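You operate a simulated robot arm through the tools that you are given. There is no shell and no other tool. Be economical: measure what you need, move in short steps, check, and stop when the job is done.

The job below is to be done with a simulated robot arm. You get a single attempt, and the scene is never put back.

Task
Pump 3 strokes of soap into the refill pot and put its lid back on.
Fine: pot back where it stood.

The check looks at the end state, three seconds after you hand in, the way a careful person would. Anything else that was tipped, shoved, dropped, spilled or broken makes it a failure. A push-on lid holds only when it is set on centred and level and pressed home; a screw cap is set on level and turned clockwise until tight.

Robot
A 6-joint arm with a two-finger parallel gripper, fixed in place. Base frame: the origin is at the foot of the arm, x ahead of it, y to its left, z up; the work surface is at about z = 0. Units: m, rad, N and s.
With the tool pointing down near the work surface it reaches from about 0.18 to 0.46 m from the base axis. Its first joint turns from -1.222 to 1.222 rad. Payload 1.9 kg.
Tool frame: the origin (TCP) lies between the finger pads and is the grasp point; the fingertips stand 0.023 m ahead of it; z points along the fingers, y is the line along which they close. Largest opening 0.094 m; finger width 0.038, thickness 0.01; the body of the gripper, 0.054 by 0.096 m, starts 0.039 m behind the TCP.
Orientation is told as [roll, pitch, yaw] about the base's x, y, z axes, in that order, counted from this pose: with the fingers straight down and closing along the base's y, the tool's x points along the base's -x, its y along +y and its z along -z.

Tools
- The arm moves only by the tool apply_moves. Its argument "commands" is a list of rows, each an object (a shift or turn left out is 0, a gripper value left out holds the last) with "xyz": the shift along the tool's x, y, z in units of 40 mm (1.0 is 40 mm), a list of three; "delta_rot": the turn, a rotation vector about the tool's x, y, z in units of 8 degrees (1.0 is 8 degrees), a list of three. In form: [{"xyz": [x, y, z], "delta_rot": [wx, wy, wz]}, ...]. A call has 1 to 20 rows; each row shifts and turns the commanded pose from where the row before left it, along the tool's axes as they then stand. "jaw" is the finger opening in m, from 0 to 0.094, set as the call begins (left out, the last holds). A call with a number of a shift or a turn outside -1 to 1 is refused whole. Rows are played at 5 a second. More than 0.05 m and 0.15 rad between two rows, or a gripper value outside its range, and nothing of the call is played. A pose out of reach is approached as far as the arm can. The call stops where the force on the tool passes 40 N (or 10 N more than at its start, if that is more) or the arm is blocked; 0.2 s more then pass. Each finger travels about 0.108 m/s and halts on what it meets, pressing with about 24 N; the grip force reading is that of the motor and also rises with nothing between the fingers. The clock runs only during rows and for 0.2 s after the last one: add rows that do not move to give the fingers time. The reply holds the time, the measured pose of the TCP, the force on the tool along the base axes, the opening and the grip force, in the units named above and with some noise, with the torque about the TCP (base axes, N m) and any sound that the robot's microphone picked up.
- Cameras (640 x 400 px; columns grow to the right, rows downward): "scene" is fixed at [0.0507, 0.3021, 0.4117]; the picture's right is [-0.90, -0.44, 0.00], its down [-0.30, 0.62, -0.73] and it looks along [0.32, -0.66, -0.68] (base axes); focal length 214 px, centre (320, 200). "wrist" rides on the gripper at [0.086, 0.016, -0.074] in the tool frame; the picture's right is [-0.18, 0.98, 0.00], its down [-0.58, -0.11, -0.81] and it looks along [-0.79, -0.15, 0.59] (tool axes); focal length 243 px, centre (320, 200). There is no depth. A picture from a camera that has moved, and an enlarged one, comes with that camera's place and axes in the base frame and with its lens. The place of the scene camera against the robot may be out by one fixed shift of up to 0.018 m in any direction.
- capture(camera): a new picture of that camera. The clock stands still meanwhile.
- enlarge(camera, box): a new picture of the part [left, top, right, bottom] of that camera's present view, enlarged. The clock stands still meanwhile.
- hand_in(): hands the job in; it is judged then, once.

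Go step by step. Nothing tells you positions but the pictures and the camera data: compare them with the known pose of the tool, close in by small moves and look again before you grip or let go. The budget is 120 turns and 84 pictures, counting those below and the enlarged ones. Unless the task says otherwise, let go and move clear before handing in, and close with one line.

The tools are called after ">>>" as name(argument=value, ...) on one line, values as JSON. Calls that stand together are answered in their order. apply_moves: Moves the arm, as the interface text tells. Its arguments: {"type":"object","properties":{"commands":{"type":"array","items":{"type":"object","properties":{"xyz":{"type":"array","items":{"type":"number"}},"delta_rot":{"type":"array","items":{"type":"number"}}}}},"jaw":{"type":"number"}},"required":["commands"]} The other tools are called the same way: capture (camera) takes a picture; enlarge (camera, box) takes an enlarged picture of a part of a camera's view; hand_in () hands the job in.

At the start:

```text
time: 0.0
eef_pos: [0.2375, -0.1086, 0.295]
tcp_rot: [0.0, 0.001, 0.0]
wrist_force: [0.0, 0.0, -0.8]
torque: [0.03, 0.03, 0.04]
finger_gap: 0.094
gripper_force: 0.1
```

scene: 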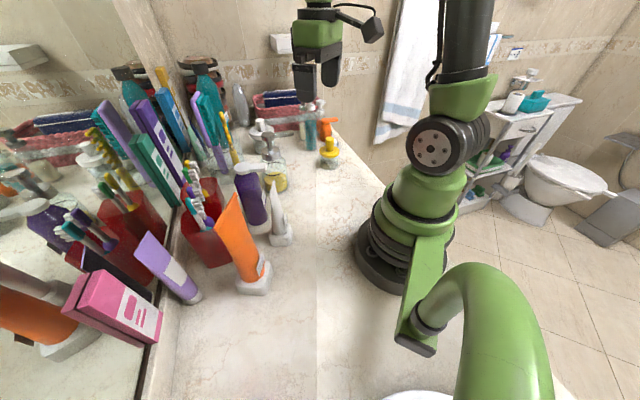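
wrist: 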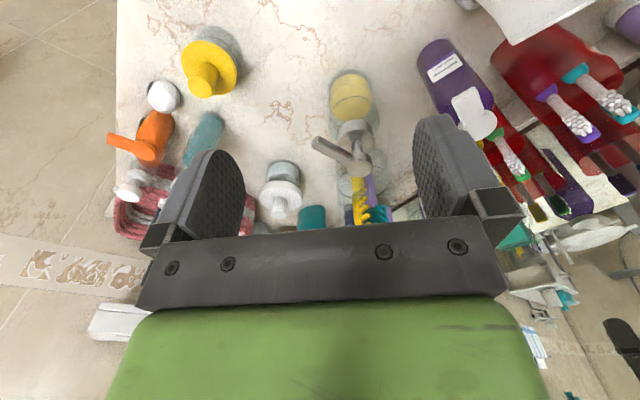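

I see a cluttered counter with several bottles: a pump bottle in the middle and a yellow-lidded pot. I'll look closer first.

>>> enlarge(camera="scene", box=[230, 80, 370, 200])

>>> enlarge(camera="wrist", box=[100, 10, 460, 240])

```text
3.33 times, centred on (300, 140) of scene
camera zoom: at [0.0507, 0.3021, 0.4117], right [-0.9, -0.44, 0.0], down [-0.3, 0.62, -0.73], along [0.32, -0.66, -0.68], focal length 715 px, centre (387, 400)
```

zoom: 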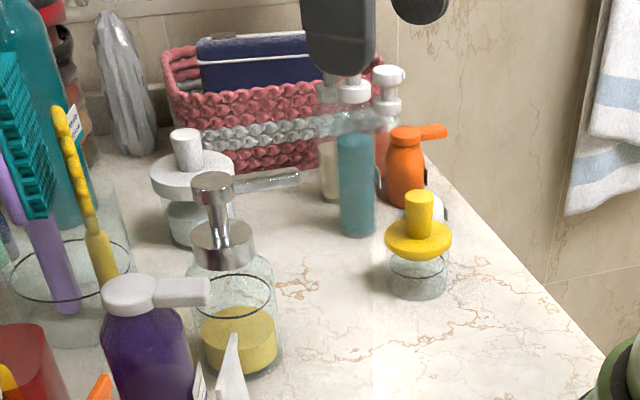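

```text
1.74 times, centred on (280, 125) of wrist
camera zoom: at [0.1533, -0.0923, 0.37], right [0.18, 0.98, 0.0], down [0.58, -0.11, 0.81], along [0.79, -0.15, -0.59], focal length 422 px, centre (390, 330)
```

zoom: 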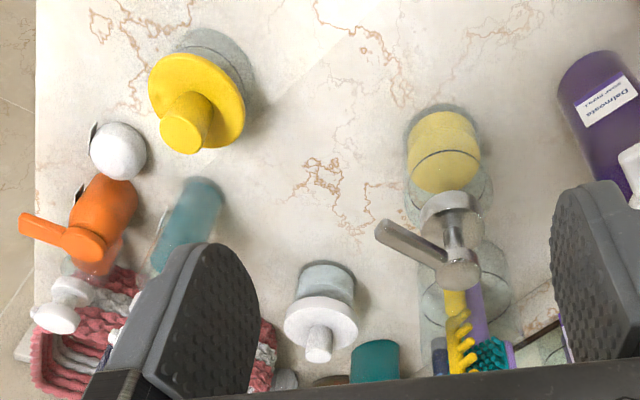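

Two lidded pots (yellow lid, white lid) and several dispensers. I'll read labels before choosing.

>>> enlarge(camera="wrist", box=[400, 20, 510, 90])

>>> enlarge(camera="wrist", box=[165, 15, 265, 110])

>>> enlarge(camera="scene", box=[250, 110, 350, 170])

```text
5.71 times, centred on (455, 55) of wrist
camera zoom: at [0.1533, -0.0923, 0.37], right [0.18, 0.98, 0.0], down [0.58, -0.11, 0.81], along [0.79, -0.15, -0.59], focal length 1386 px, centre (-451, 1029)
```

zoom: 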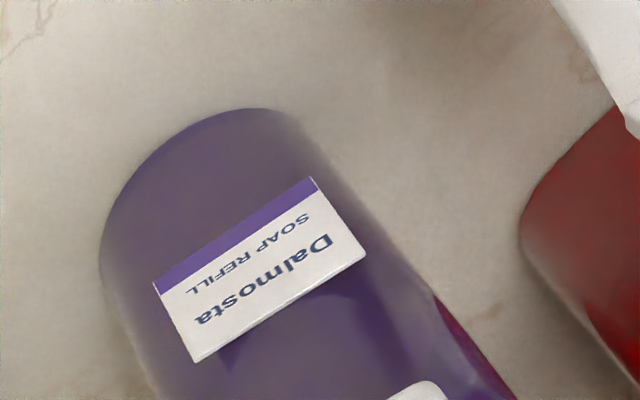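

```text
4.21 times, centred on (215, 62) of wrist
camera zoom: at [0.1533, -0.0923, 0.37], right [0.18, 0.98, 0.0], down [0.58, -0.11, 0.81], along [0.79, -0.15, -0.59], focal length 1022 px, centre (762, 779)
```

zoom: 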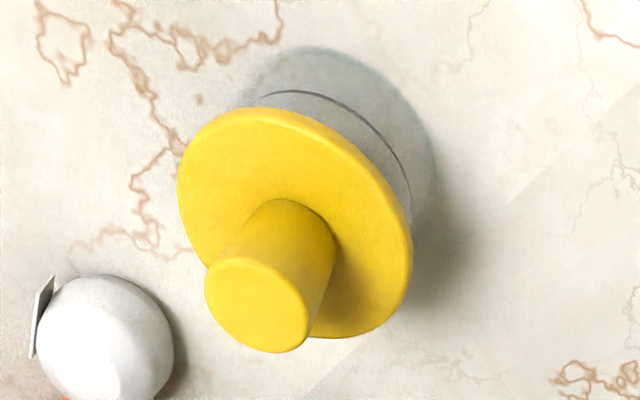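

```text
6.40 times, centred on (300, 140) of scene
camera zoom: at [0.0507, 0.3021, 0.4117], right [-0.9, -0.44, 0.0], down [-0.3, 0.62, -0.73], along [0.32, -0.66, -0.68], focal length 1373 px, centre (448, 584)
```

zoom: 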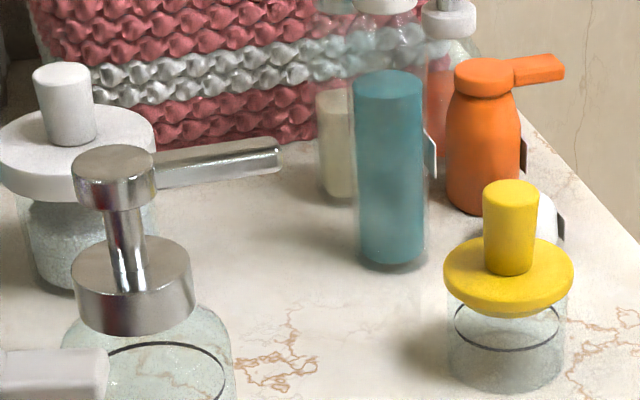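

The yellow-lidded empty jar is at about (0.275,-0.257), the metal pump with yellow soap at about (0.358,-0.083). Purple bottle is labelled "soap refill", so I'll look at it and the pump's label side from another angle.

>>> apply_moves(commands=[{"xyz": [0.5, 1, 0]}, {"xyz": [0.5, 1, 0]}, {"xyz": [0, 1, 0]}])

>>> capture(camera="wrist")

>>> capture(camera="scene")

```text
time: 0.8
eef_pos: [0.1983, 0.0102, 0.2945]
tcp_rot: [0.0, 0.002, 0.0]
wrist_force: [0.2, 0.0, 0.4]
torque: [0.0, 0.01, 0.01]
finger_gap: 0.0943
gripper_force: 0.1
```

```text
76 pictures are left
camera wrist: at [0.113, 0.0278, 0.3705], right [0.18, 0.98, 0.0], down [0.58, -0.11, 0.81], along [0.79, -0.15, -0.59], focal length 243 px, centre (320, 200)
```

wrist: 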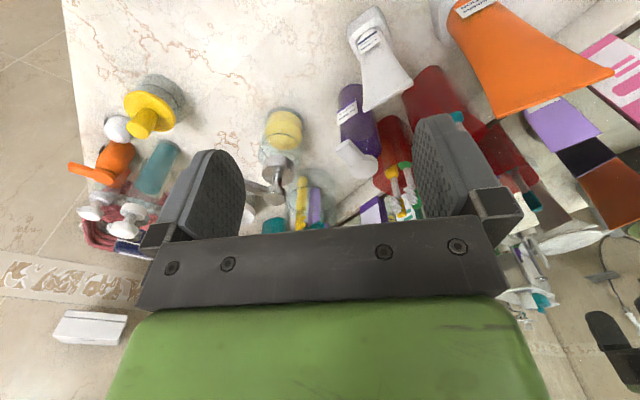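

```text
75 pictures are left
```

scene: 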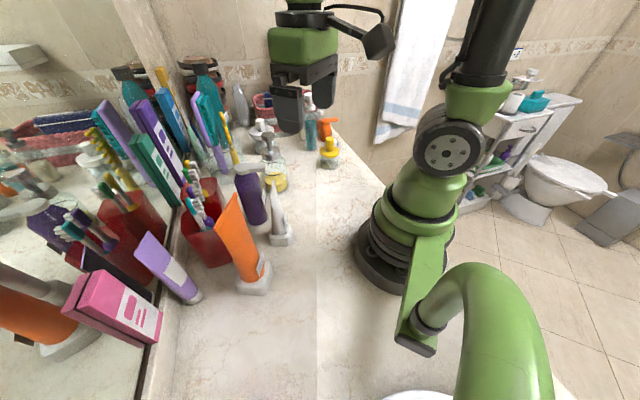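

>>> enlarge(camera="wrist", box=[240, 80, 400, 220])

>>> enlarge(camera="wrist", box=[65, 60, 245, 230])

```text
2.86 times, centred on (320, 150) of wrist
camera zoom: at [0.113, 0.0278, 0.3705], right [0.18, 0.98, 0.0], down [0.58, -0.11, 0.81], along [0.79, -0.15, -0.59], focal length 693 px, centre (320, 343)
```

zoom: 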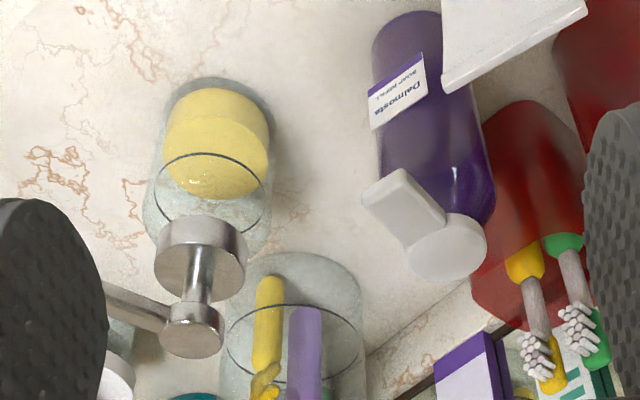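

```text
2.35 times, centred on (155, 145) of wrist
camera zoom: at [0.113, 0.0278, 0.3705], right [0.18, 0.98, 0.0], down [0.58, -0.11, 0.81], along [0.79, -0.15, -0.59], focal length 571 px, centre (708, 329)
```

zoom: 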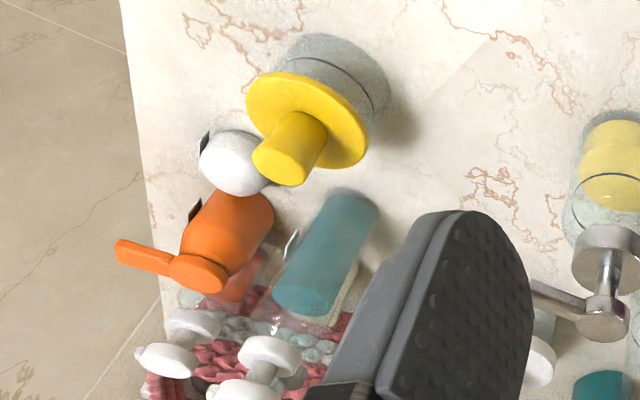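

Decision: the metal pump (yellow soap, head at about (0.362,-0.081,0.174)) is the soap, and the empty yellow-lid jar with fill line (0.278,-0.261) is the pot. Next I move above the lid.

>>> apply_moves(commands=[{"xyz": [-0.25, -1, 0]}, {"xyz": [-0.25, -1, 0]}, {"xyz": [-0.25, -1, 0]}, {"xyz": [-0.25, -1, 0]}, {"xyz": [-0.25, -1, 0]}, {"xyz": [-0.25, -1, 0.3]}, {"xyz": [-0.25, -0.78, 1]}, {"xyz": [-0.25, 0, 1]}, {}], jaw=0.06)

>>> capture(camera="wrist")

>>> capture(camera="scene")

```text
refused: row 7 steps farther than a row can; nothing moved
```

```text
72 pictures are left
camera wrist: at [0.113, 0.0278, 0.3705], right [0.18, 0.98, 0.0], down [0.58, -0.11, 0.81], along [0.79, -0.15, -0.59], focal length 243 px, centre (320, 200)
```

wrist: 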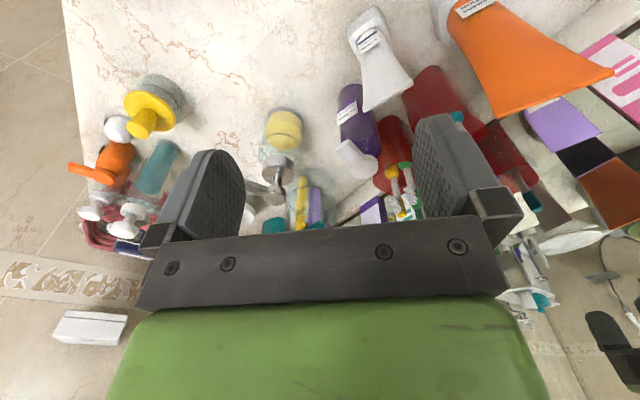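

```text
71 pictures are left
```

scene: 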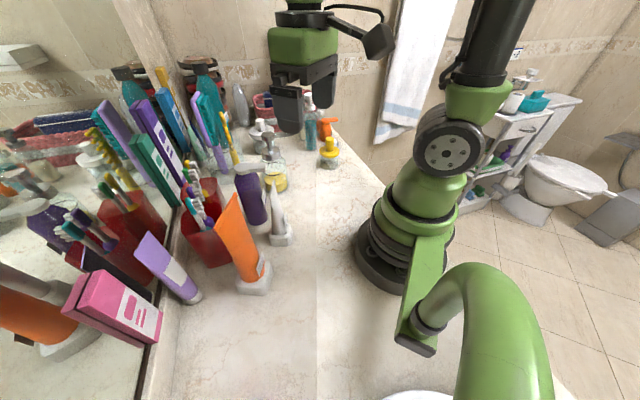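

One row was too long; I'll repeat with smaller steps.

>>> apply_moves(commands=[{"xyz": [-0.25, -1, 0]}, {"xyz": [-0.25, -1, 0]}, {"xyz": [-0.25, -1, 0]}, {"xyz": [-0.25, -1, 0]}, {"xyz": [-0.25, -1, 0]}, {"xyz": [-0.25, -1, 0.3]}, {"xyz": [-0.25, -0.78, 0.5]}, {"xyz": [-0.25, 0, 1]}, {"xyz": [0, 0, 0.5]}, {}], jaw=0.06)

>>> capture(camera="wrist")

>>> enlarge(camera="scene", box=[230, 80, 390, 200])

```text
time: 3.0
eef_pos: [0.2775, -0.2607, 0.2014]
tcp_rot: [0.0, -0.001, 0.001]
wrist_force: [-0.2, -0.6, -0.8]
torque: [-0.01, -0.01, 0.02]
finger_gap: 0.06
gripper_force: 0.1
```

```text
70 pictures are left
camera wrist: at [0.1933, -0.2441, 0.2763], right [0.18, 0.98, 0.0], down [0.58, -0.11, 0.81], along [0.79, -0.15, -0.59], focal length 243 px, centre (320, 200)
```

wrist: 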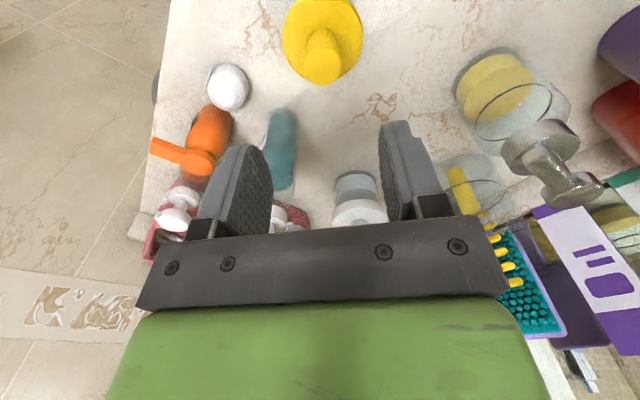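

```text
3.33 times, centred on (310, 140) of scene
camera zoom: at [0.0507, 0.3021, 0.4117], right [-0.9, -0.44, 0.0], down [-0.3, 0.62, -0.73], along [0.32, -0.66, -0.68], focal length 715 px, centre (353, 400)
```

zoom: 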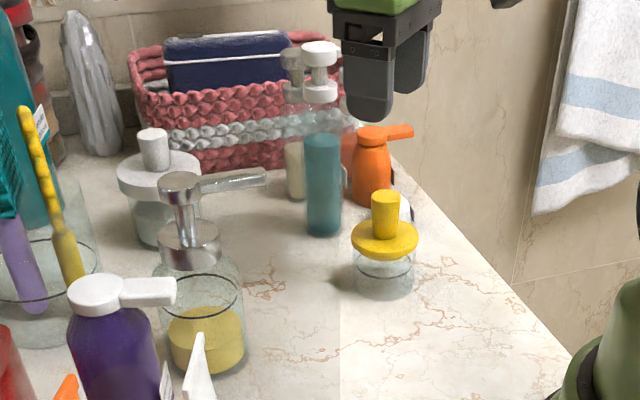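

The knob top back-projects to (0.277,-0.259), right under the tool. Descending partway and looking again.

>>> apply_moves(commands=[{"xyz": [0, 0.05, 1]}, {"xyz": [0, 0, 1]}, {"xyz": [0, 0, 0.4]}, {}])

>>> enlarge(camera="scene", box=[280, 90, 380, 180])

>>> capture(camera="wrist")

```text
time: 4.0
eef_pos: [0.2786, -0.2582, 0.1067]
tcp_rot: [0.0, -0.002, 0.0]
wrist_force: [0.2, -0.4, -0.4]
torque: [-0.01, -0.02, 0.05]
finger_gap: 0.0602
gripper_force: 0.0
```

```text
4.44 times, centred on (330, 135) of scene
camera zoom: at [0.0507, 0.3021, 0.4117], right [-0.9, -0.44, 0.0], down [-0.3, 0.62, -0.73], along [0.32, -0.66, -0.68], focal length 953 px, centre (276, 489)
```

zoom: 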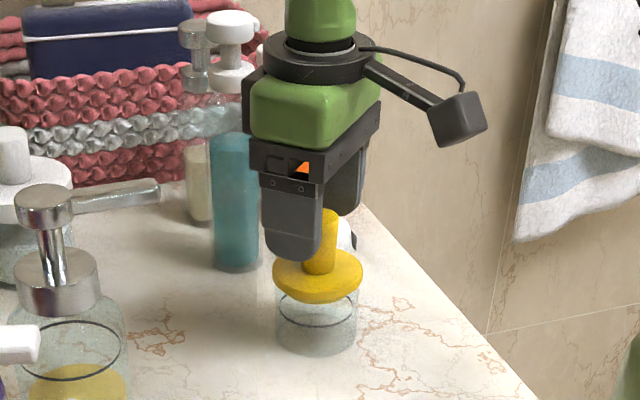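

```text
67 pictures are left
camera wrist: at [0.1932, -0.2413, 0.1808], right [0.18, 0.98, 0.0], down [0.58, -0.11, 0.81], along [0.79, -0.15, -0.59], focal length 243 px, centre (320, 200)
```

wrist: 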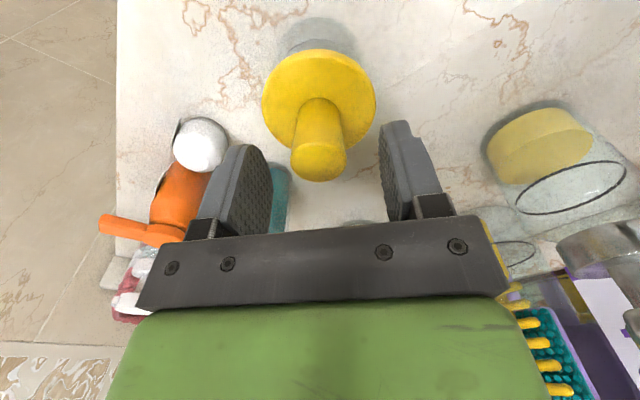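

Centred over the knob. Lower 18 mm and close on the knob.

>>> apply_moves(commands=[{"xyz": [0, 0, 0.25]}, {"xyz": [0, 0, 0.22]}, {}])

>>> apply_moves(commands=[{}, {}, {}, {}], jaw=0.015)

>>> capture(camera="wrist")

```text
time: 4.8
eef_pos: [0.278, -0.2586, 0.0879]
tcp_rot: [-0.001, 0.0, 0.001]
wrist_force: [0.1, 0.8, 0.2]
torque: [-0.02, -0.02, 0.02]
finger_gap: 0.06
gripper_force: 0.0
```

```text
time: 5.8
eef_pos: [0.277, -0.2576, 0.0884]
tcp_rot: [-0.001, 0.001, 0.0]
wrist_force: [0.2, 0.0, -0.5]
torque: [0.02, 0.0, -0.01]
finger_gap: 0.0256
gripper_force: 23.9
```

```text
66 pictures are left
camera wrist: at [0.1932, -0.2413, 0.1628], right [0.18, 0.98, 0.0], down [0.58, -0.11, 0.81], along [0.79, -0.15, -0.59], focal length 243 px, centre (320, 200)
```

wrist: 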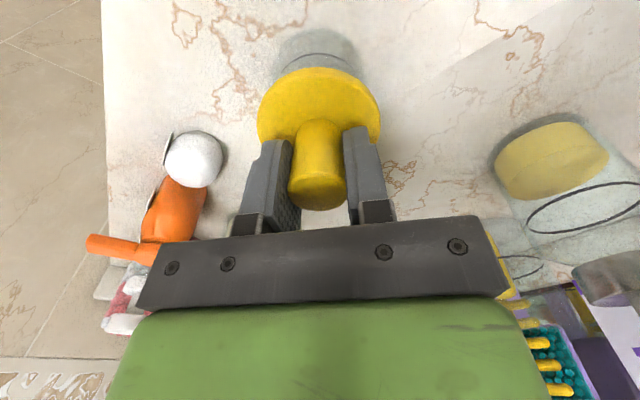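

Gripped the knob (25.6 mm). Now lift straight up in small steps and watch whether the pot stays.

>>> apply_moves(commands=[{"xyz": [0, 0, -0.1]}, {"xyz": [0, 0, -0.1]}, {"xyz": [0, 0, -0.15]}, {}])

>>> capture(camera="wrist")

>>> enlarge(camera="scene", box=[280, 90, 380, 180])

```text
time: 6.8
eef_pos: [0.278, -0.2571, 0.1023]
tcp_rot: [0.0, 0.001, 0.001]
wrist_force: [0.1, -0.4, -0.8]
torque: [-0.01, 0.02, 0.04]
finger_gap: 0.0255
gripper_force: 23.6
```

```text
65 pictures are left
camera wrist: at [0.1936, -0.2413, 0.1769], right [0.18, 0.98, 0.0], down [0.58, -0.11, 0.81], along [0.79, -0.15, -0.59], focal length 243 px, centre (320, 200)
```

wrist: 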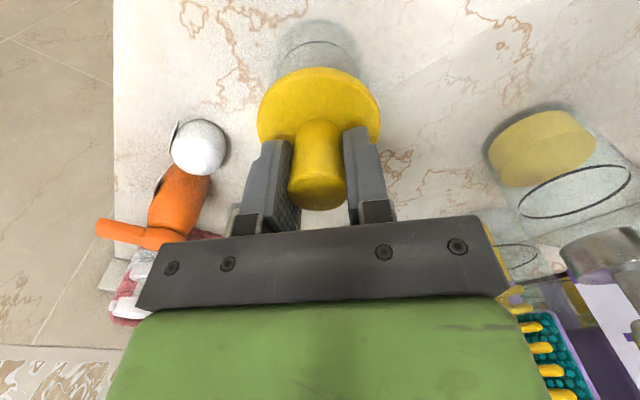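

```text
4.44 times, centred on (330, 135) of scene
camera zoom: at [0.0507, 0.3021, 0.4117], right [-0.9, -0.44, 0.0], down [-0.3, 0.62, -0.73], along [0.32, -0.66, -0.68], focal length 953 px, centre (276, 489)
```

zoom: 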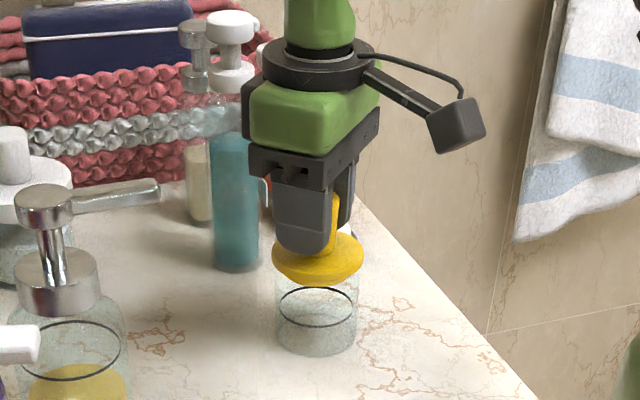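

The lid came off cleanly and the pot stayed. I'll raise it and carry it to a clear spot near (0.23,-0.05).

>>> apply_moves(commands=[{"xyz": [0, 0, -1]}, {"xyz": [0, 0, -1]}, {"xyz": [0.2, 0.9, 0]}, {"xyz": [0.2, 0.9, 0]}, {"xyz": [0.2, 0.9, 0]}, {"xyz": [0.2, 0.9, 0]}, {"xyz": [0.2, 0.9, 0]}, {"xyz": [0.2, 0.68, 0]}, {}])

>>> capture(camera="wrist")

>>> enlarge(camera="scene", box=[230, 80, 390, 230])

```text
time: 8.8
eef_pos: [0.2297, -0.0487, 0.183]
tcp_rot: [-0.001, -0.001, 0.0]
wrist_force: [0.4, 0.2, -0.3]
torque: [0.02, 0.03, -0.02]
finger_gap: 0.0257
gripper_force: 23.8
```

```text
63 pictures are left
camera wrist: at [0.1454, -0.0329, 0.2571], right [0.18, 0.98, 0.0], down [0.58, -0.11, 0.81], along [0.79, -0.15, -0.59], focal length 243 px, centre (320, 200)
```

wrist: 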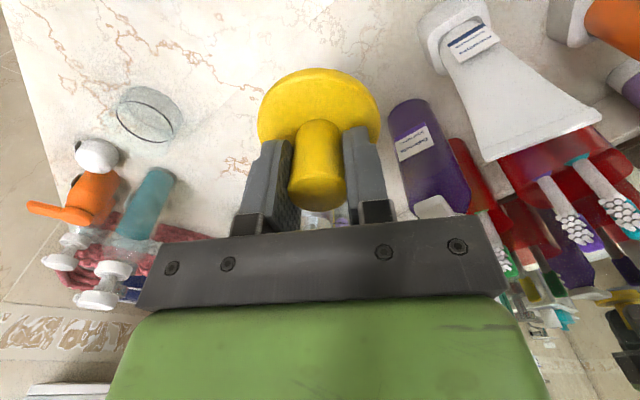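

```text
2.67 times, centred on (310, 155) of scene
camera zoom: at [0.0506, 0.3021, 0.4117], right [-0.9, -0.44, 0.0], down [-0.3, 0.62, -0.73], along [0.32, -0.66, -0.68], focal length 572 px, centre (347, 320)
```

zoom: 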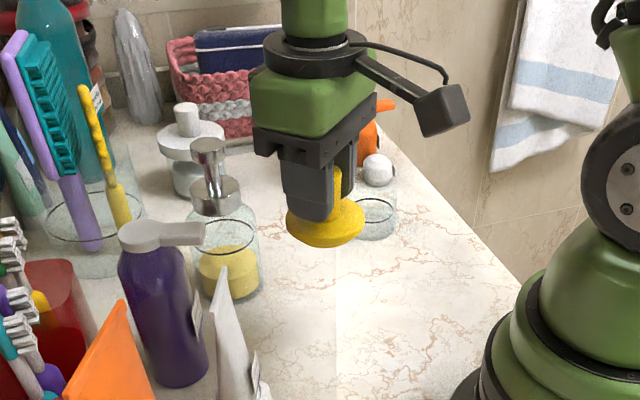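

Spot below is free. Lowering toward the counter.

>>> apply_moves(commands=[{"xyz": [0, 0, 1]}, {"xyz": [0, 0, 1]}, {"xyz": [0, 0, 0.8]}, {"xyz": [0, 0, 0.2]}, {}])

>>> enlarge(camera="scene", box=[270, 120, 390, 220])

```text
time: 10.0
eef_pos: [0.2302, -0.05, 0.0616]
tcp_rot: [0.0, 0.001, 0.0]
wrist_force: [0.1, -0.5, 0.3]
torque: [-0.01, -0.02, 0.0]
finger_gap: 0.0253
gripper_force: 23.5
```

```text
4.00 times, centred on (330, 170) of scene
camera zoom: at [0.0507, 0.3021, 0.4117], right [-0.9, -0.44, 0.0], down [-0.3, 0.62, -0.73], along [0.32, -0.66, -0.68], focal length 858 px, centre (280, 320)
```

zoom: 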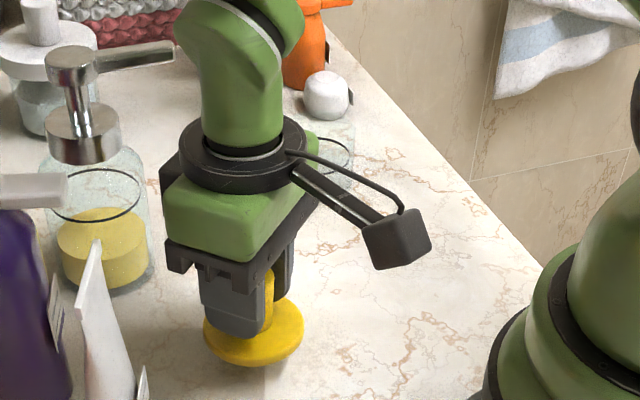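

Still a gap beneath. Creep down in 2 mm rows and watch force.

>>> apply_moves(commands=[{"xyz": [0, 0, 0.05]}, {"xyz": [0, 0, 0.05]}, {"xyz": [0, 0, 0.05]}, {"xyz": [0, 0, 0.05]}, {}])

>>> enlarge(camera="scene", box=[310, 180, 360, 220])

```text
time: 11.2
eef_pos: [0.2284, -0.0508, 0.054]
tcp_rot: [-0.001, 0.001, 0.0]
wrist_force: [-0.6, -0.1, -0.6]
torque: [-0.01, -0.02, -0.03]
finger_gap: 0.0251
gripper_force: 23.6
```

```text
10.00 times, centred on (335, 200) of scene
camera zoom: at [0.0507, 0.3021, 0.4117], right [-0.9, -0.44, 0.0], down [-0.3, 0.62, -0.73], along [0.32, -0.66, -0.68], focal length 2145 px, centre (170, 200)
```

zoom: 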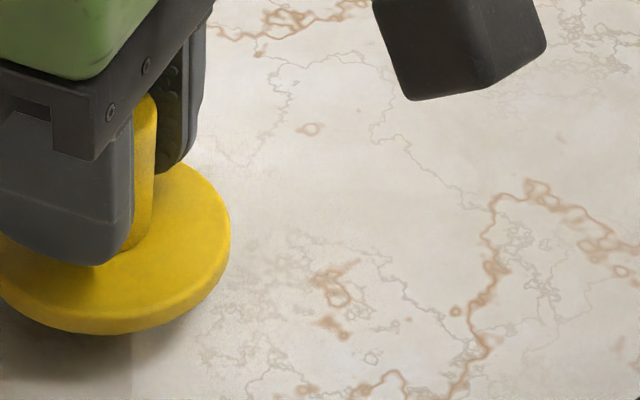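

>>> apply_moves(commands=[{"xyz": [0, 0, 0.05]}, {"xyz": [0, 0, 0.05]}, {"xyz": [0, 0, 0.05]}, {}])

>>> enlarge(camera="scene", box=[300, 180, 350, 220])

```text
time: 12.2
eef_pos: [0.2297, -0.0504, 0.0482]
tcp_rot: [0.001, 0.0, 0.002]
wrist_force: [0.2, -0.4, 0.0]
torque: [-0.02, -0.02, -0.03]
finger_gap: 0.0253
gripper_force: 23.9
```

```text
10.00 times, centred on (325, 200) of scene
camera zoom: at [0.0507, 0.3021, 0.4117], right [-0.9, -0.44, 0.0], down [-0.3, 0.62, -0.73], along [0.32, -0.66, -0.68], focal length 2145 px, centre (270, 200)
```

zoom: 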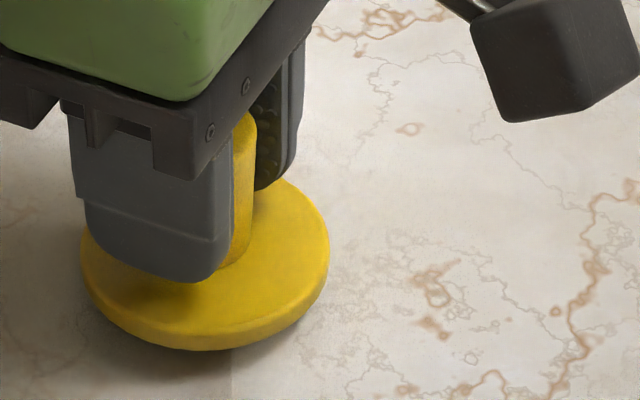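

>>> apply_moves(commands=[{"xyz": [0, 0, 0.05]}, {"xyz": [0, 0, 0.05]}, {}])

>>> enlarge(camera="scene", box=[300, 180, 350, 220])

```text
time: 13.0
eef_pos: [0.2293, -0.0508, 0.0435]
tcp_rot: [0.0, -0.002, 0.001]
wrist_force: [-0.8, 0.0, 18.5]
torque: [-0.01, 0.06, -0.04]
finger_gap: 0.0256
gripper_force: 23.7
```

```text
10.00 times, centred on (325, 200) of scene
camera zoom: at [0.0506, 0.3021, 0.4117], right [-0.9, -0.44, 0.0], down [-0.3, 0.62, -0.73], along [0.32, -0.66, -0.68], focal length 2145 px, centre (270, 200)
```

zoom: 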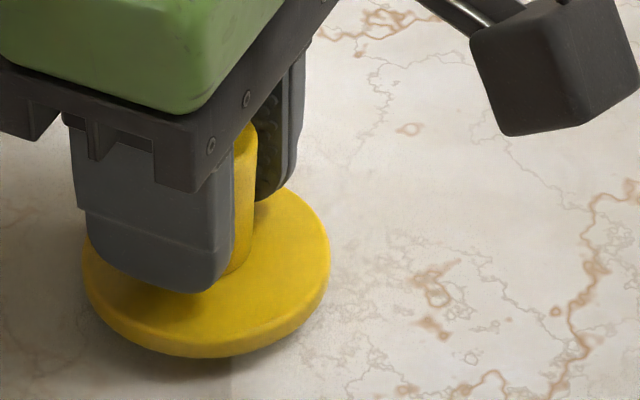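

Contact at TCP z≈0.044. Ease off slightly, open, and rise straight up.

>>> apply_moves(commands=[{"xyz": [0, 0, -0.02]}, {}])

>>> apply_moves(commands=[{}, {}, {}], jaw=0.06)

>>> apply_moves(commands=[{"xyz": [0, 0, -0.5]}, {"xyz": [0, 0, -1]}, {"xyz": [0, 0, -1]}, {"xyz": [0, 0, -1]}, {"xyz": [0, 0, -1]}, {"xyz": [0.5, 0, -0.5]}, {"xyz": [0.5, 0, 0]}])

>>> capture(camera="wrist")

>>> enlarge(camera="scene", box=[230, 80, 390, 230])

```text
time: 13.6
eef_pos: [0.2298, -0.0504, 0.0457]
tcp_rot: [-0.001, 0.0, 0.0]
wrist_force: [-0.3, 0.3, 0.1]
torque: [0.02, 0.0, 0.0]
finger_gap: 0.0255
gripper_force: 24.6
```

```text
time: 14.4
eef_pos: [0.2291, -0.0502, 0.0457]
tcp_rot: [-0.001, 0.0, 0.0]
wrist_force: [-0.4, -0.8, -0.7]
torque: [-0.01, -0.02, 0.0]
finger_gap: 0.06
gripper_force: 0.0
```

```text
time: 16.0
eef_pos: [0.1903, -0.0507, 0.2448]
tcp_rot: [0.001, 0.0, 0.001]
wrist_force: [0.3, 0.2, 0.6]
torque: [0.0, 0.03, -0.02]
finger_gap: 0.0603
gripper_force: 0.0
```

```text
57 pictures are left
camera wrist: at [0.1054, -0.0343, 0.3196], right [0.18, 0.98, 0.0], down [0.58, -0.11, 0.81], along [0.79, -0.15, -0.59], focal length 243 px, centre (320, 200)
```

wrist: 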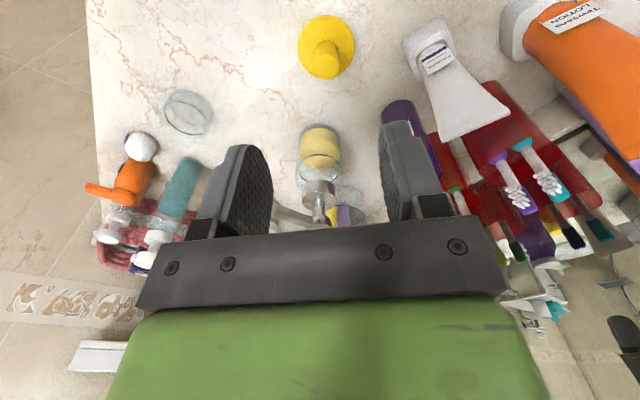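

```text
2.67 times, centred on (310, 155) of scene
camera zoom: at [0.0507, 0.3021, 0.4117], right [-0.9, -0.44, 0.0], down [-0.3, 0.62, -0.73], along [0.32, -0.66, -0.68], focal length 572 px, centre (347, 320)
```

zoom: 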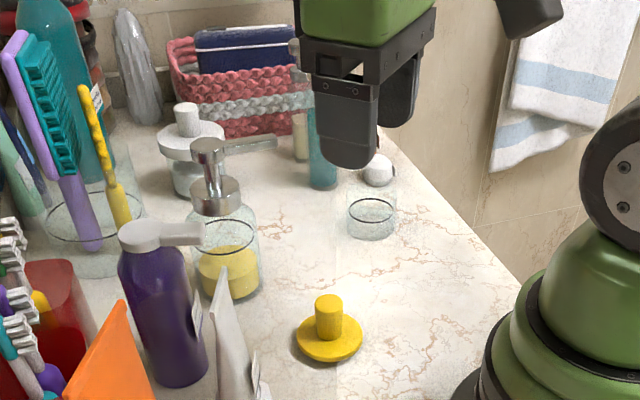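

Lid stands on the counter. Now I take a view to measure the spout tip and pot.

>>> apply_moves(commands=[{"xyz": [0, -0.9, -0.4]}, {"xyz": [0, -0.9, -0.4]}, {"xyz": [0, -0.9, -0.3]}, {"xyz": [0, -0.9, 0]}, {}])

>>> enlarge(camera="wrist", box=[220, 0, 540, 200])

```text
time: 17.2
eef_pos: [0.1891, -0.1948, 0.2889]
tcp_rot: [0.0, 0.001, 0.001]
wrist_force: [-0.1, 0.6, 0.2]
torque: [0.01, -0.04, -0.01]
finger_gap: 0.0599
gripper_force: 0.0
```

```text
2.00 times, centred on (380, 100) of wrist
camera zoom: at [0.1053, -0.1789, 0.3639], right [0.18, 0.98, 0.0], down [0.58, -0.11, 0.81], along [0.79, -0.15, -0.59], focal length 485 px, centre (200, 400)
```

zoom: 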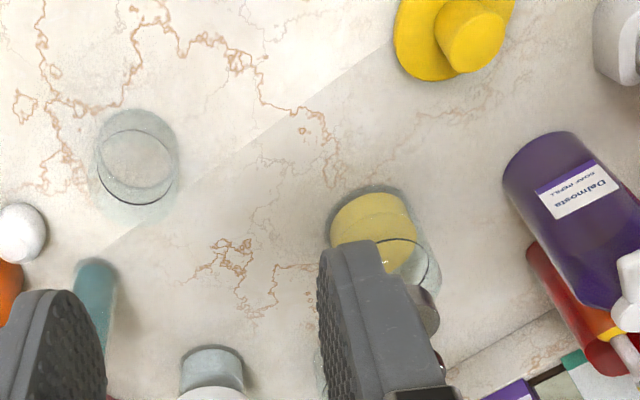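

>>> apply_moves(commands=[{"xyz": [-0.3, 0.7, 0]}, {"xyz": [-0.3, 0.7, 0]}, {}, {}], jaw=0.094)

>>> enlarge(camera="wrist", box=[220, 20, 460, 200])

```text
time: 18.2
eef_pos: [0.213, -0.1393, 0.2895]
tcp_rot: [0.0, 0.001, 0.001]
wrist_force: [-0.1, -0.3, 0.4]
torque: [0.01, 0.01, 0.02]
finger_gap: 0.0941
gripper_force: 0.1
```

```text
2.22 times, centred on (340, 110) of wrist
camera zoom: at [0.1285, -0.1228, 0.3637], right [0.18, 0.98, 0.0], down [0.58, -0.11, 0.81], along [0.79, -0.15, -0.59], focal length 539 px, centre (276, 400)
```

zoom: 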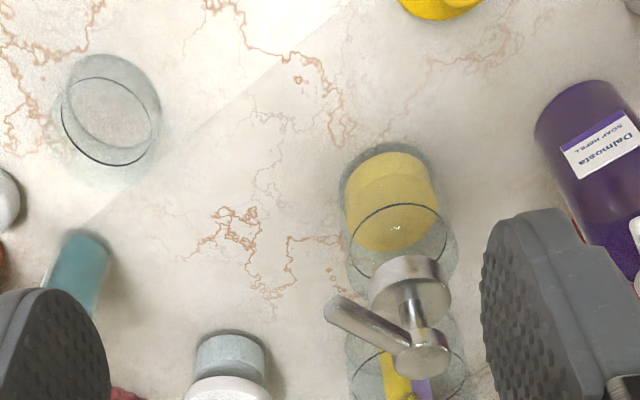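

Pump head ≈(0.367,-0.083,0.168); spout tip ≈(0.329,-0.129), pot ≈(0.277,-0.258). I'll grip the pot from the side away from the pump, yawed along the spout and tilted about 20°, so the spout clears the gripper.

>>> apply_moves(commands=[{"delta_rot": [0, 0, -1]}, {"delta_rot": [0, 0, -1]}, {"delta_rot": [0, 0, -1]}, {"delta_rot": [0, 0, -1]}, {"delta_rot": [0, 0, -1]}, {"delta_rot": [0, 0, -1]}, {"delta_rot": [0, 0, -0.25]}, {"delta_rot": [0, -1, 0]}, {"delta_rot": [0, -1, 0]}, {"delta_rot": [0, -0.5, 0]}, {}], jaw=0.08)

```text
time: 20.6
eef_pos: [0.2138, -0.1381, 0.2873]
tcp_rot: [0.001, -0.351, 0.871]
wrist_force: [0.1, 0.5, -0.2]
torque: [-0.02, 0.02, -0.01]
finger_gap: 0.0799
gripper_force: 0.1
```

>>> apply_moves(commands=[{"xyz": [0.567, -0.625, 0.63]}, {"xyz": [0.567, -0.625, 0.63]}, {"xyz": [0.567, -0.625, 0.63]}, {"xyz": [0.567, -0.625, 0.63]}, {"xyz": [0.567, -0.625, 0.63]}, {}])

>>> capture(camera="wrist")

>>> enlarge(camera="scene", box=[270, 90, 390, 190])

```text
time: 22.0
eef_pos: [0.2677, -0.2679, 0.1307]
tcp_rot: [-0.001, -0.347, 0.872]
wrist_force: [-0.1, 0.2, 0.2]
torque: [0.02, 0.0, -0.01]
finger_gap: 0.0799
gripper_force: 0.1
```

```text
53 pictures are left
camera wrist: at [0.1899, -0.3393, 0.1724], right [-0.64, 0.76, 0.06], down [0.26, 0.14, 0.96], along [0.72, 0.63, -0.28], focal length 243 px, centre (320, 200)
```

wrist: 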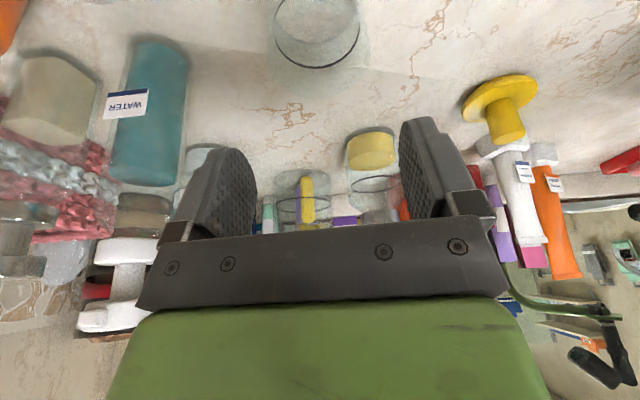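

```text
4.00 times, centred on (330, 140) of scene
camera zoom: at [0.0507, 0.3021, 0.4117], right [-0.9, -0.44, 0.0], down [-0.3, 0.62, -0.73], along [0.32, -0.66, -0.68], focal length 858 px, centre (280, 440)
```

zoom: 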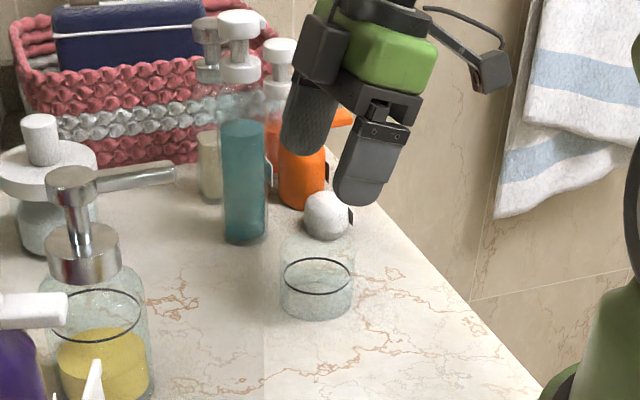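

The pot lies laterally centred within 2 mm between the fingers. Descending to grasp height.

>>> apply_moves(commands=[{"xyz": [0.204, 0.01, 0.561]}, {"xyz": [0.204, 0.01, 0.561]}, {"xyz": [0.204, 0.01, 0.561]}, {"xyz": [0.12, 0, 0.33]}, {}])

>>> capture(camera="wrist")

>>> enlarge(camera="scene", box=[290, 110, 370, 180])

```text
time: 23.2
eef_pos: [0.2671, -0.267, 0.0456]
tcp_rot: [-0.002, -0.349, 0.873]
wrist_force: [1.2, -0.2, -0.2]
torque: [-0.07, 0.0, 0.02]
finger_gap: 0.0801
gripper_force: 0.1
```

```text
51 pictures are left
camera wrist: at [0.1883, -0.3383, 0.0867], right [-0.64, 0.76, 0.06], down [0.26, 0.14, 0.96], along [0.72, 0.63, -0.29], focal length 243 px, centre (320, 200)
```

wrist: 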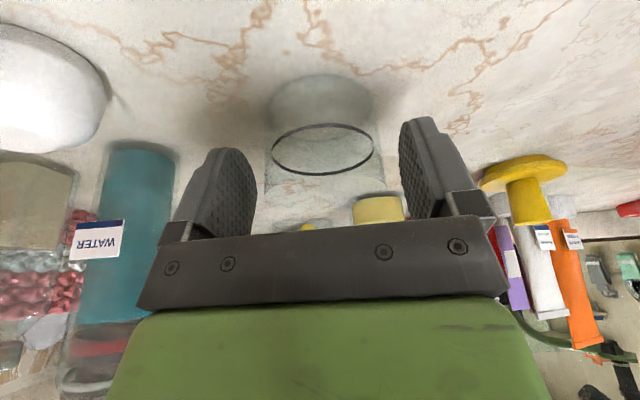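

```text
5.71 times, centred on (330, 145) of scene
camera zoom: at [0.0507, 0.3021, 0.4117], right [-0.9, -0.44, 0.0], down [-0.3, 0.62, -0.73], along [0.32, -0.66, -0.68], focal length 1226 px, centre (263, 514)
```

zoom: 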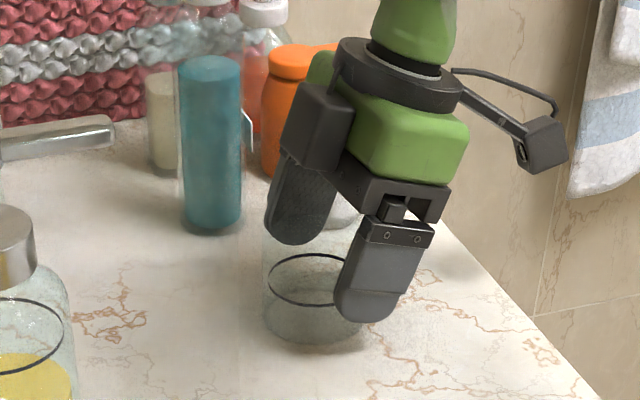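

>>> apply_moves(commands=[{"xyz": [0.05, 0, 0.14]}, {"xyz": [0.05, 0, 0.13]}, {}])

>>> apply_moves(commands=[{}, {}, {}, {}], jaw=0.045)

>>> capture(camera="wrist")

```text
time: 24.0
eef_pos: [0.2663, -0.2665, 0.0332]
tcp_rot: [0.001, -0.348, 0.871]
wrist_force: [-0.2, -0.3, 0.3]
torque: [0.0, -0.01, 0.04]
finger_gap: 0.08
gripper_force: 0.0
```

```text
time: 25.0
eef_pos: [0.2674, -0.2667, 0.0346]
tcp_rot: [0.001, -0.35, 0.872]
wrist_force: [0.9, 0.3, -0.5]
torque: [-0.02, -0.02, -0.01]
finger_gap: 0.0613
gripper_force: 24.3
```

```text
49 pictures are left
camera wrist: at [0.1882, -0.3383, 0.0754], right [-0.64, 0.76, 0.06], down [0.26, 0.14, 0.96], along [0.72, 0.63, -0.28], focal length 243 px, centre (320, 200)
```

wrist: 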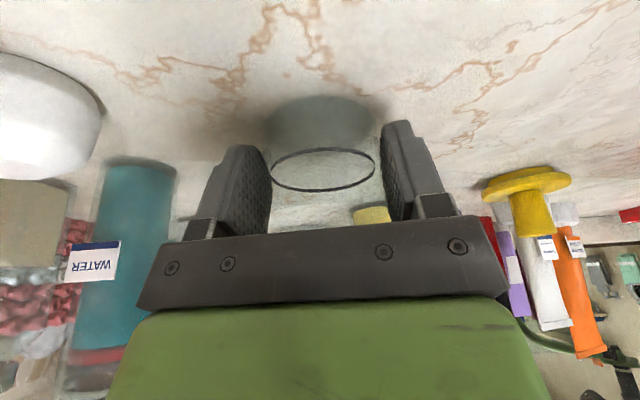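

Pot held (61 mm diameter). Lift 10 mm and carry it about 70% of the way toward the spout, then look.

>>> apply_moves(commands=[{"xyz": [-0.0855, 0, -0.235]}, {}, {"xyz": [-0.4096, 0.1559, 0.149]}, {"xyz": [-0.4096, 0.1559, 0.149]}, {"xyz": [-0.4096, 0.1559, 0.149]}, {"xyz": [-0.4096, 0.1559, 0.149]}, {"xyz": [-0.4096, 0.1559, 0.149]}, {}])

>>> capture(camera="wrist")

>>> enlarge(camera="scene", box=[230, 90, 350, 200])

```text
time: 26.8
eef_pos: [0.3014, -0.1802, 0.0442]
tcp_rot: [0.0, -0.349, 0.873]
wrist_force: [-0.1, 0.1, -1.2]
torque: [0.03, 0.04, 0.03]
finger_gap: 0.061
gripper_force: 24.3
```

```text
48 pictures are left
camera wrist: at [0.2211, -0.2514, 0.085], right [-0.64, 0.76, 0.06], down [0.26, 0.14, 0.96], along [0.72, 0.63, -0.28], focal length 243 px, centre (320, 200)
```

wrist: 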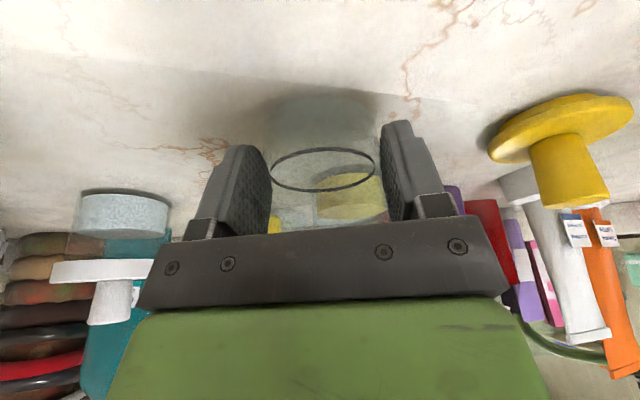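

```text
3.64 times, centred on (290, 145) of scene
camera zoom: at [0.0507, 0.3021, 0.4117], right [-0.9, -0.44, 0.0], down [-0.3, 0.62, -0.73], along [0.32, -0.66, -0.68], focal length 780 px, centre (429, 400)
```

zoom: 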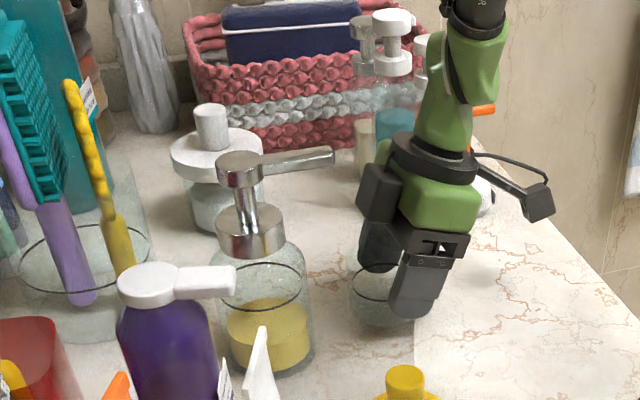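

Still 37 mm to go. I'll go 24 mm more, then check the gap.

>>> apply_moves(commands=[{"xyz": [-0.4096, 0.1559, 0.149]}, {"xyz": [-0.1229, 0.0468, 0.0447]}, {}])

>>> enlarge(camera="scene", box=[240, 110, 340, 195])

>>> enlarge(camera="wrist", box=[220, 80, 440, 240])

```text
time: 27.6
eef_pos: [0.3081, -0.158, 0.0445]
tcp_rot: [0.0, -0.349, 0.873]
wrist_force: [0.3, -0.6, -0.4]
torque: [-0.01, -0.01, -0.01]
finger_gap: 0.0613
gripper_force: 24.0
```

```text
4.71 times, centred on (290, 152) of scene
camera zoom: at [0.0507, 0.3021, 0.4117], right [-0.9, -0.44, 0.0], down [-0.3, 0.62, -0.73], along [0.32, -0.66, -0.68], focal length 1009 px, centre (461, 424)
```

zoom: 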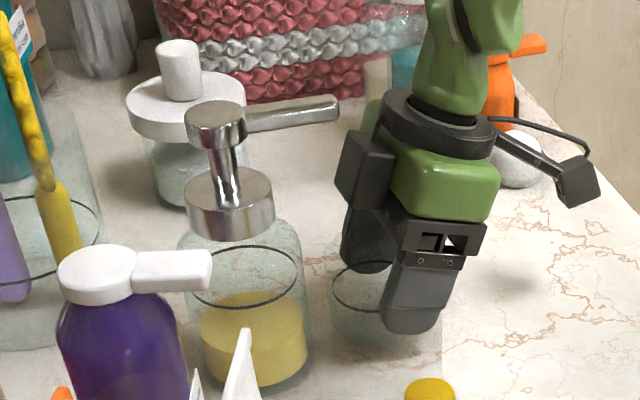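

```text
2.50 times, centred on (330, 160) of wrist
camera zoom: at [0.2294, -0.2287, 0.085], right [-0.64, 0.76, 0.06], down [0.26, 0.14, 0.96], along [0.72, 0.63, -0.28], focal length 606 px, centre (295, 300)
```

zoom: 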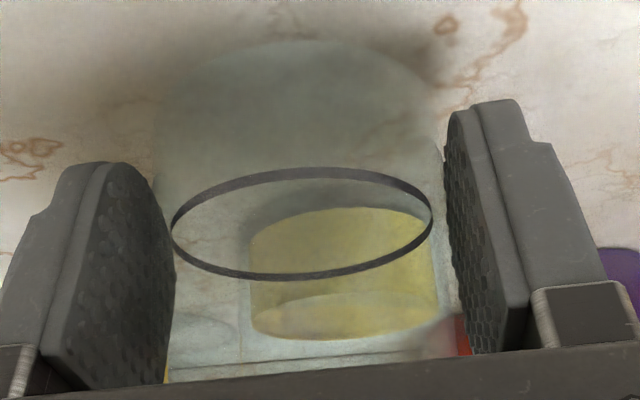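

Gap still around 17 mm. I'll advance the final 13 mm, then lower the pot to the counter.

>>> apply_moves(commands=[{"xyz": [-0.1434, 0.0546, 0.0522]}, {"xyz": [-0.1433, 0.0545, 0.0521]}, {}])

>>> enlarge(camera="scene", box=[240, 110, 340, 195])

>>> enlarge(camera="wrist", box=[220, 80, 440, 240])

```text
time: 28.4
eef_pos: [0.313, -0.1457, 0.0444]
tcp_rot: [-0.002, -0.35, 0.874]
wrist_force: [-0.9, 0.3, -0.6]
torque: [-0.05, 0.02, 0.0]
finger_gap: 0.0614
gripper_force: 24.1
```

```text
4.71 times, centred on (290, 152) of scene
camera zoom: at [0.0507, 0.3021, 0.4117], right [-0.9, -0.44, 0.0], down [-0.3, 0.62, -0.73], along [0.32, -0.66, -0.68], focal length 1009 px, centre (461, 424)
```

zoom: 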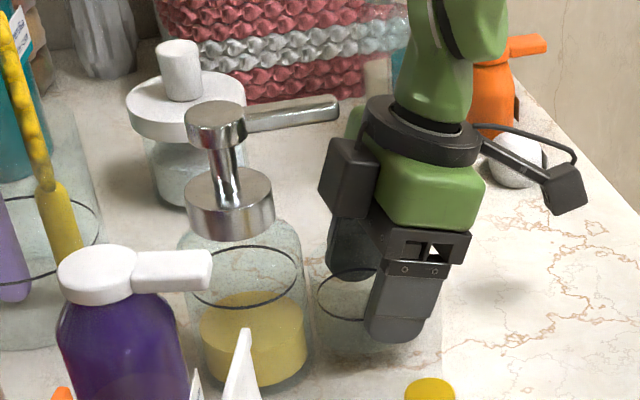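

```text
2.50 times, centred on (330, 160) of wrist
camera zoom: at [0.2336, -0.2168, 0.085], right [-0.64, 0.76, 0.06], down [0.26, 0.14, 0.96], along [0.72, 0.63, -0.28], focal length 606 px, centre (295, 300)
```

zoom: 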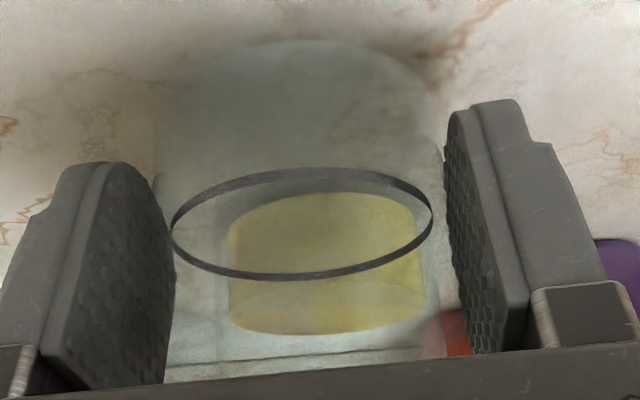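

Gap to the bottle still about 8 mm; I'll advance 5 mm more and lower.

>>> apply_moves(commands=[{"xyz": [-0.1175, 0, 0.043]}, {}, {"xyz": [0.0428, 0, 0.1175]}, {"xyz": [0.0385, 0, 0.105]}, {}])

>>> enlarge(camera="scene", box=[240, 110, 340, 195])

```text
time: 29.6
eef_pos: [0.3155, -0.1424, 0.0343]
tcp_rot: [0.001, -0.349, 0.873]
wrist_force: [-0.3, -0.3, -0.4]
torque: [-0.01, 0.02, 0.0]
finger_gap: 0.0612
gripper_force: 24.0
```

```text
4.71 times, centred on (290, 152) of scene
camera zoom: at [0.0507, 0.3021, 0.4117], right [-0.9, -0.44, 0.0], down [-0.3, 0.62, -0.73], along [0.32, -0.66, -0.68], focal length 1009 px, centre (461, 424)
```

zoom: 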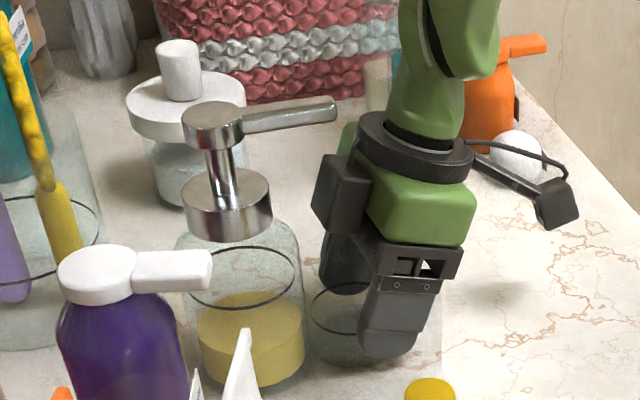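

The pump bottle shifted by roughly 2 mm, so I'm touching it. I'll back off 3 mm right away and check.

>>> apply_moves(commands=[{"xyz": [0.0705, 0, -0.0257]}, {}])

>>> enlarge(camera="scene", box=[240, 110, 340, 195])

>>> capture(camera="wrist")

```text
time: 30.2
eef_pos: [0.3134, -0.1432, 0.0363]
tcp_rot: [0.0, -0.35, 0.871]
wrist_force: [-1.2, -0.8, -1.2]
torque: [-0.05, -0.02, 0.0]
finger_gap: 0.0614
gripper_force: 24.2
```

```text
4.71 times, centred on (290, 152) of scene
camera zoom: at [0.0507, 0.3021, 0.4117], right [-0.9, -0.44, 0.0], down [-0.3, 0.62, -0.73], along [0.32, -0.66, -0.68], focal length 1009 px, centre (461, 424)
```

zoom: 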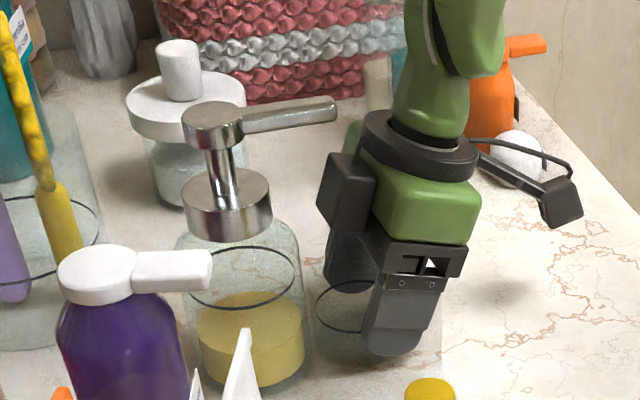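

```text
40 pictures are left
camera wrist: at [0.2351, -0.2155, 0.0759], right [-0.64, 0.76, 0.06], down [0.26, 0.14, 0.96], along [0.72, 0.63, -0.28], focal length 243 px, centre (320, 200)
```

wrist: 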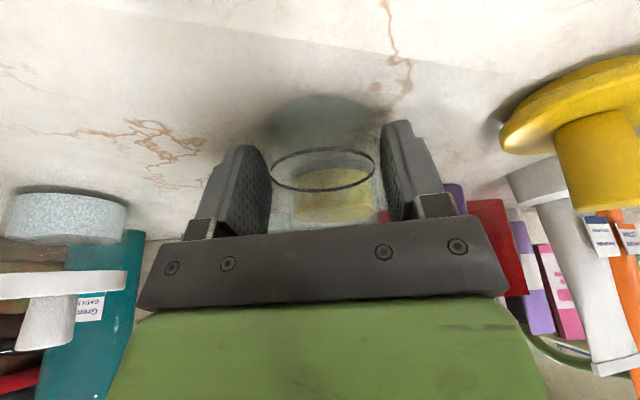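

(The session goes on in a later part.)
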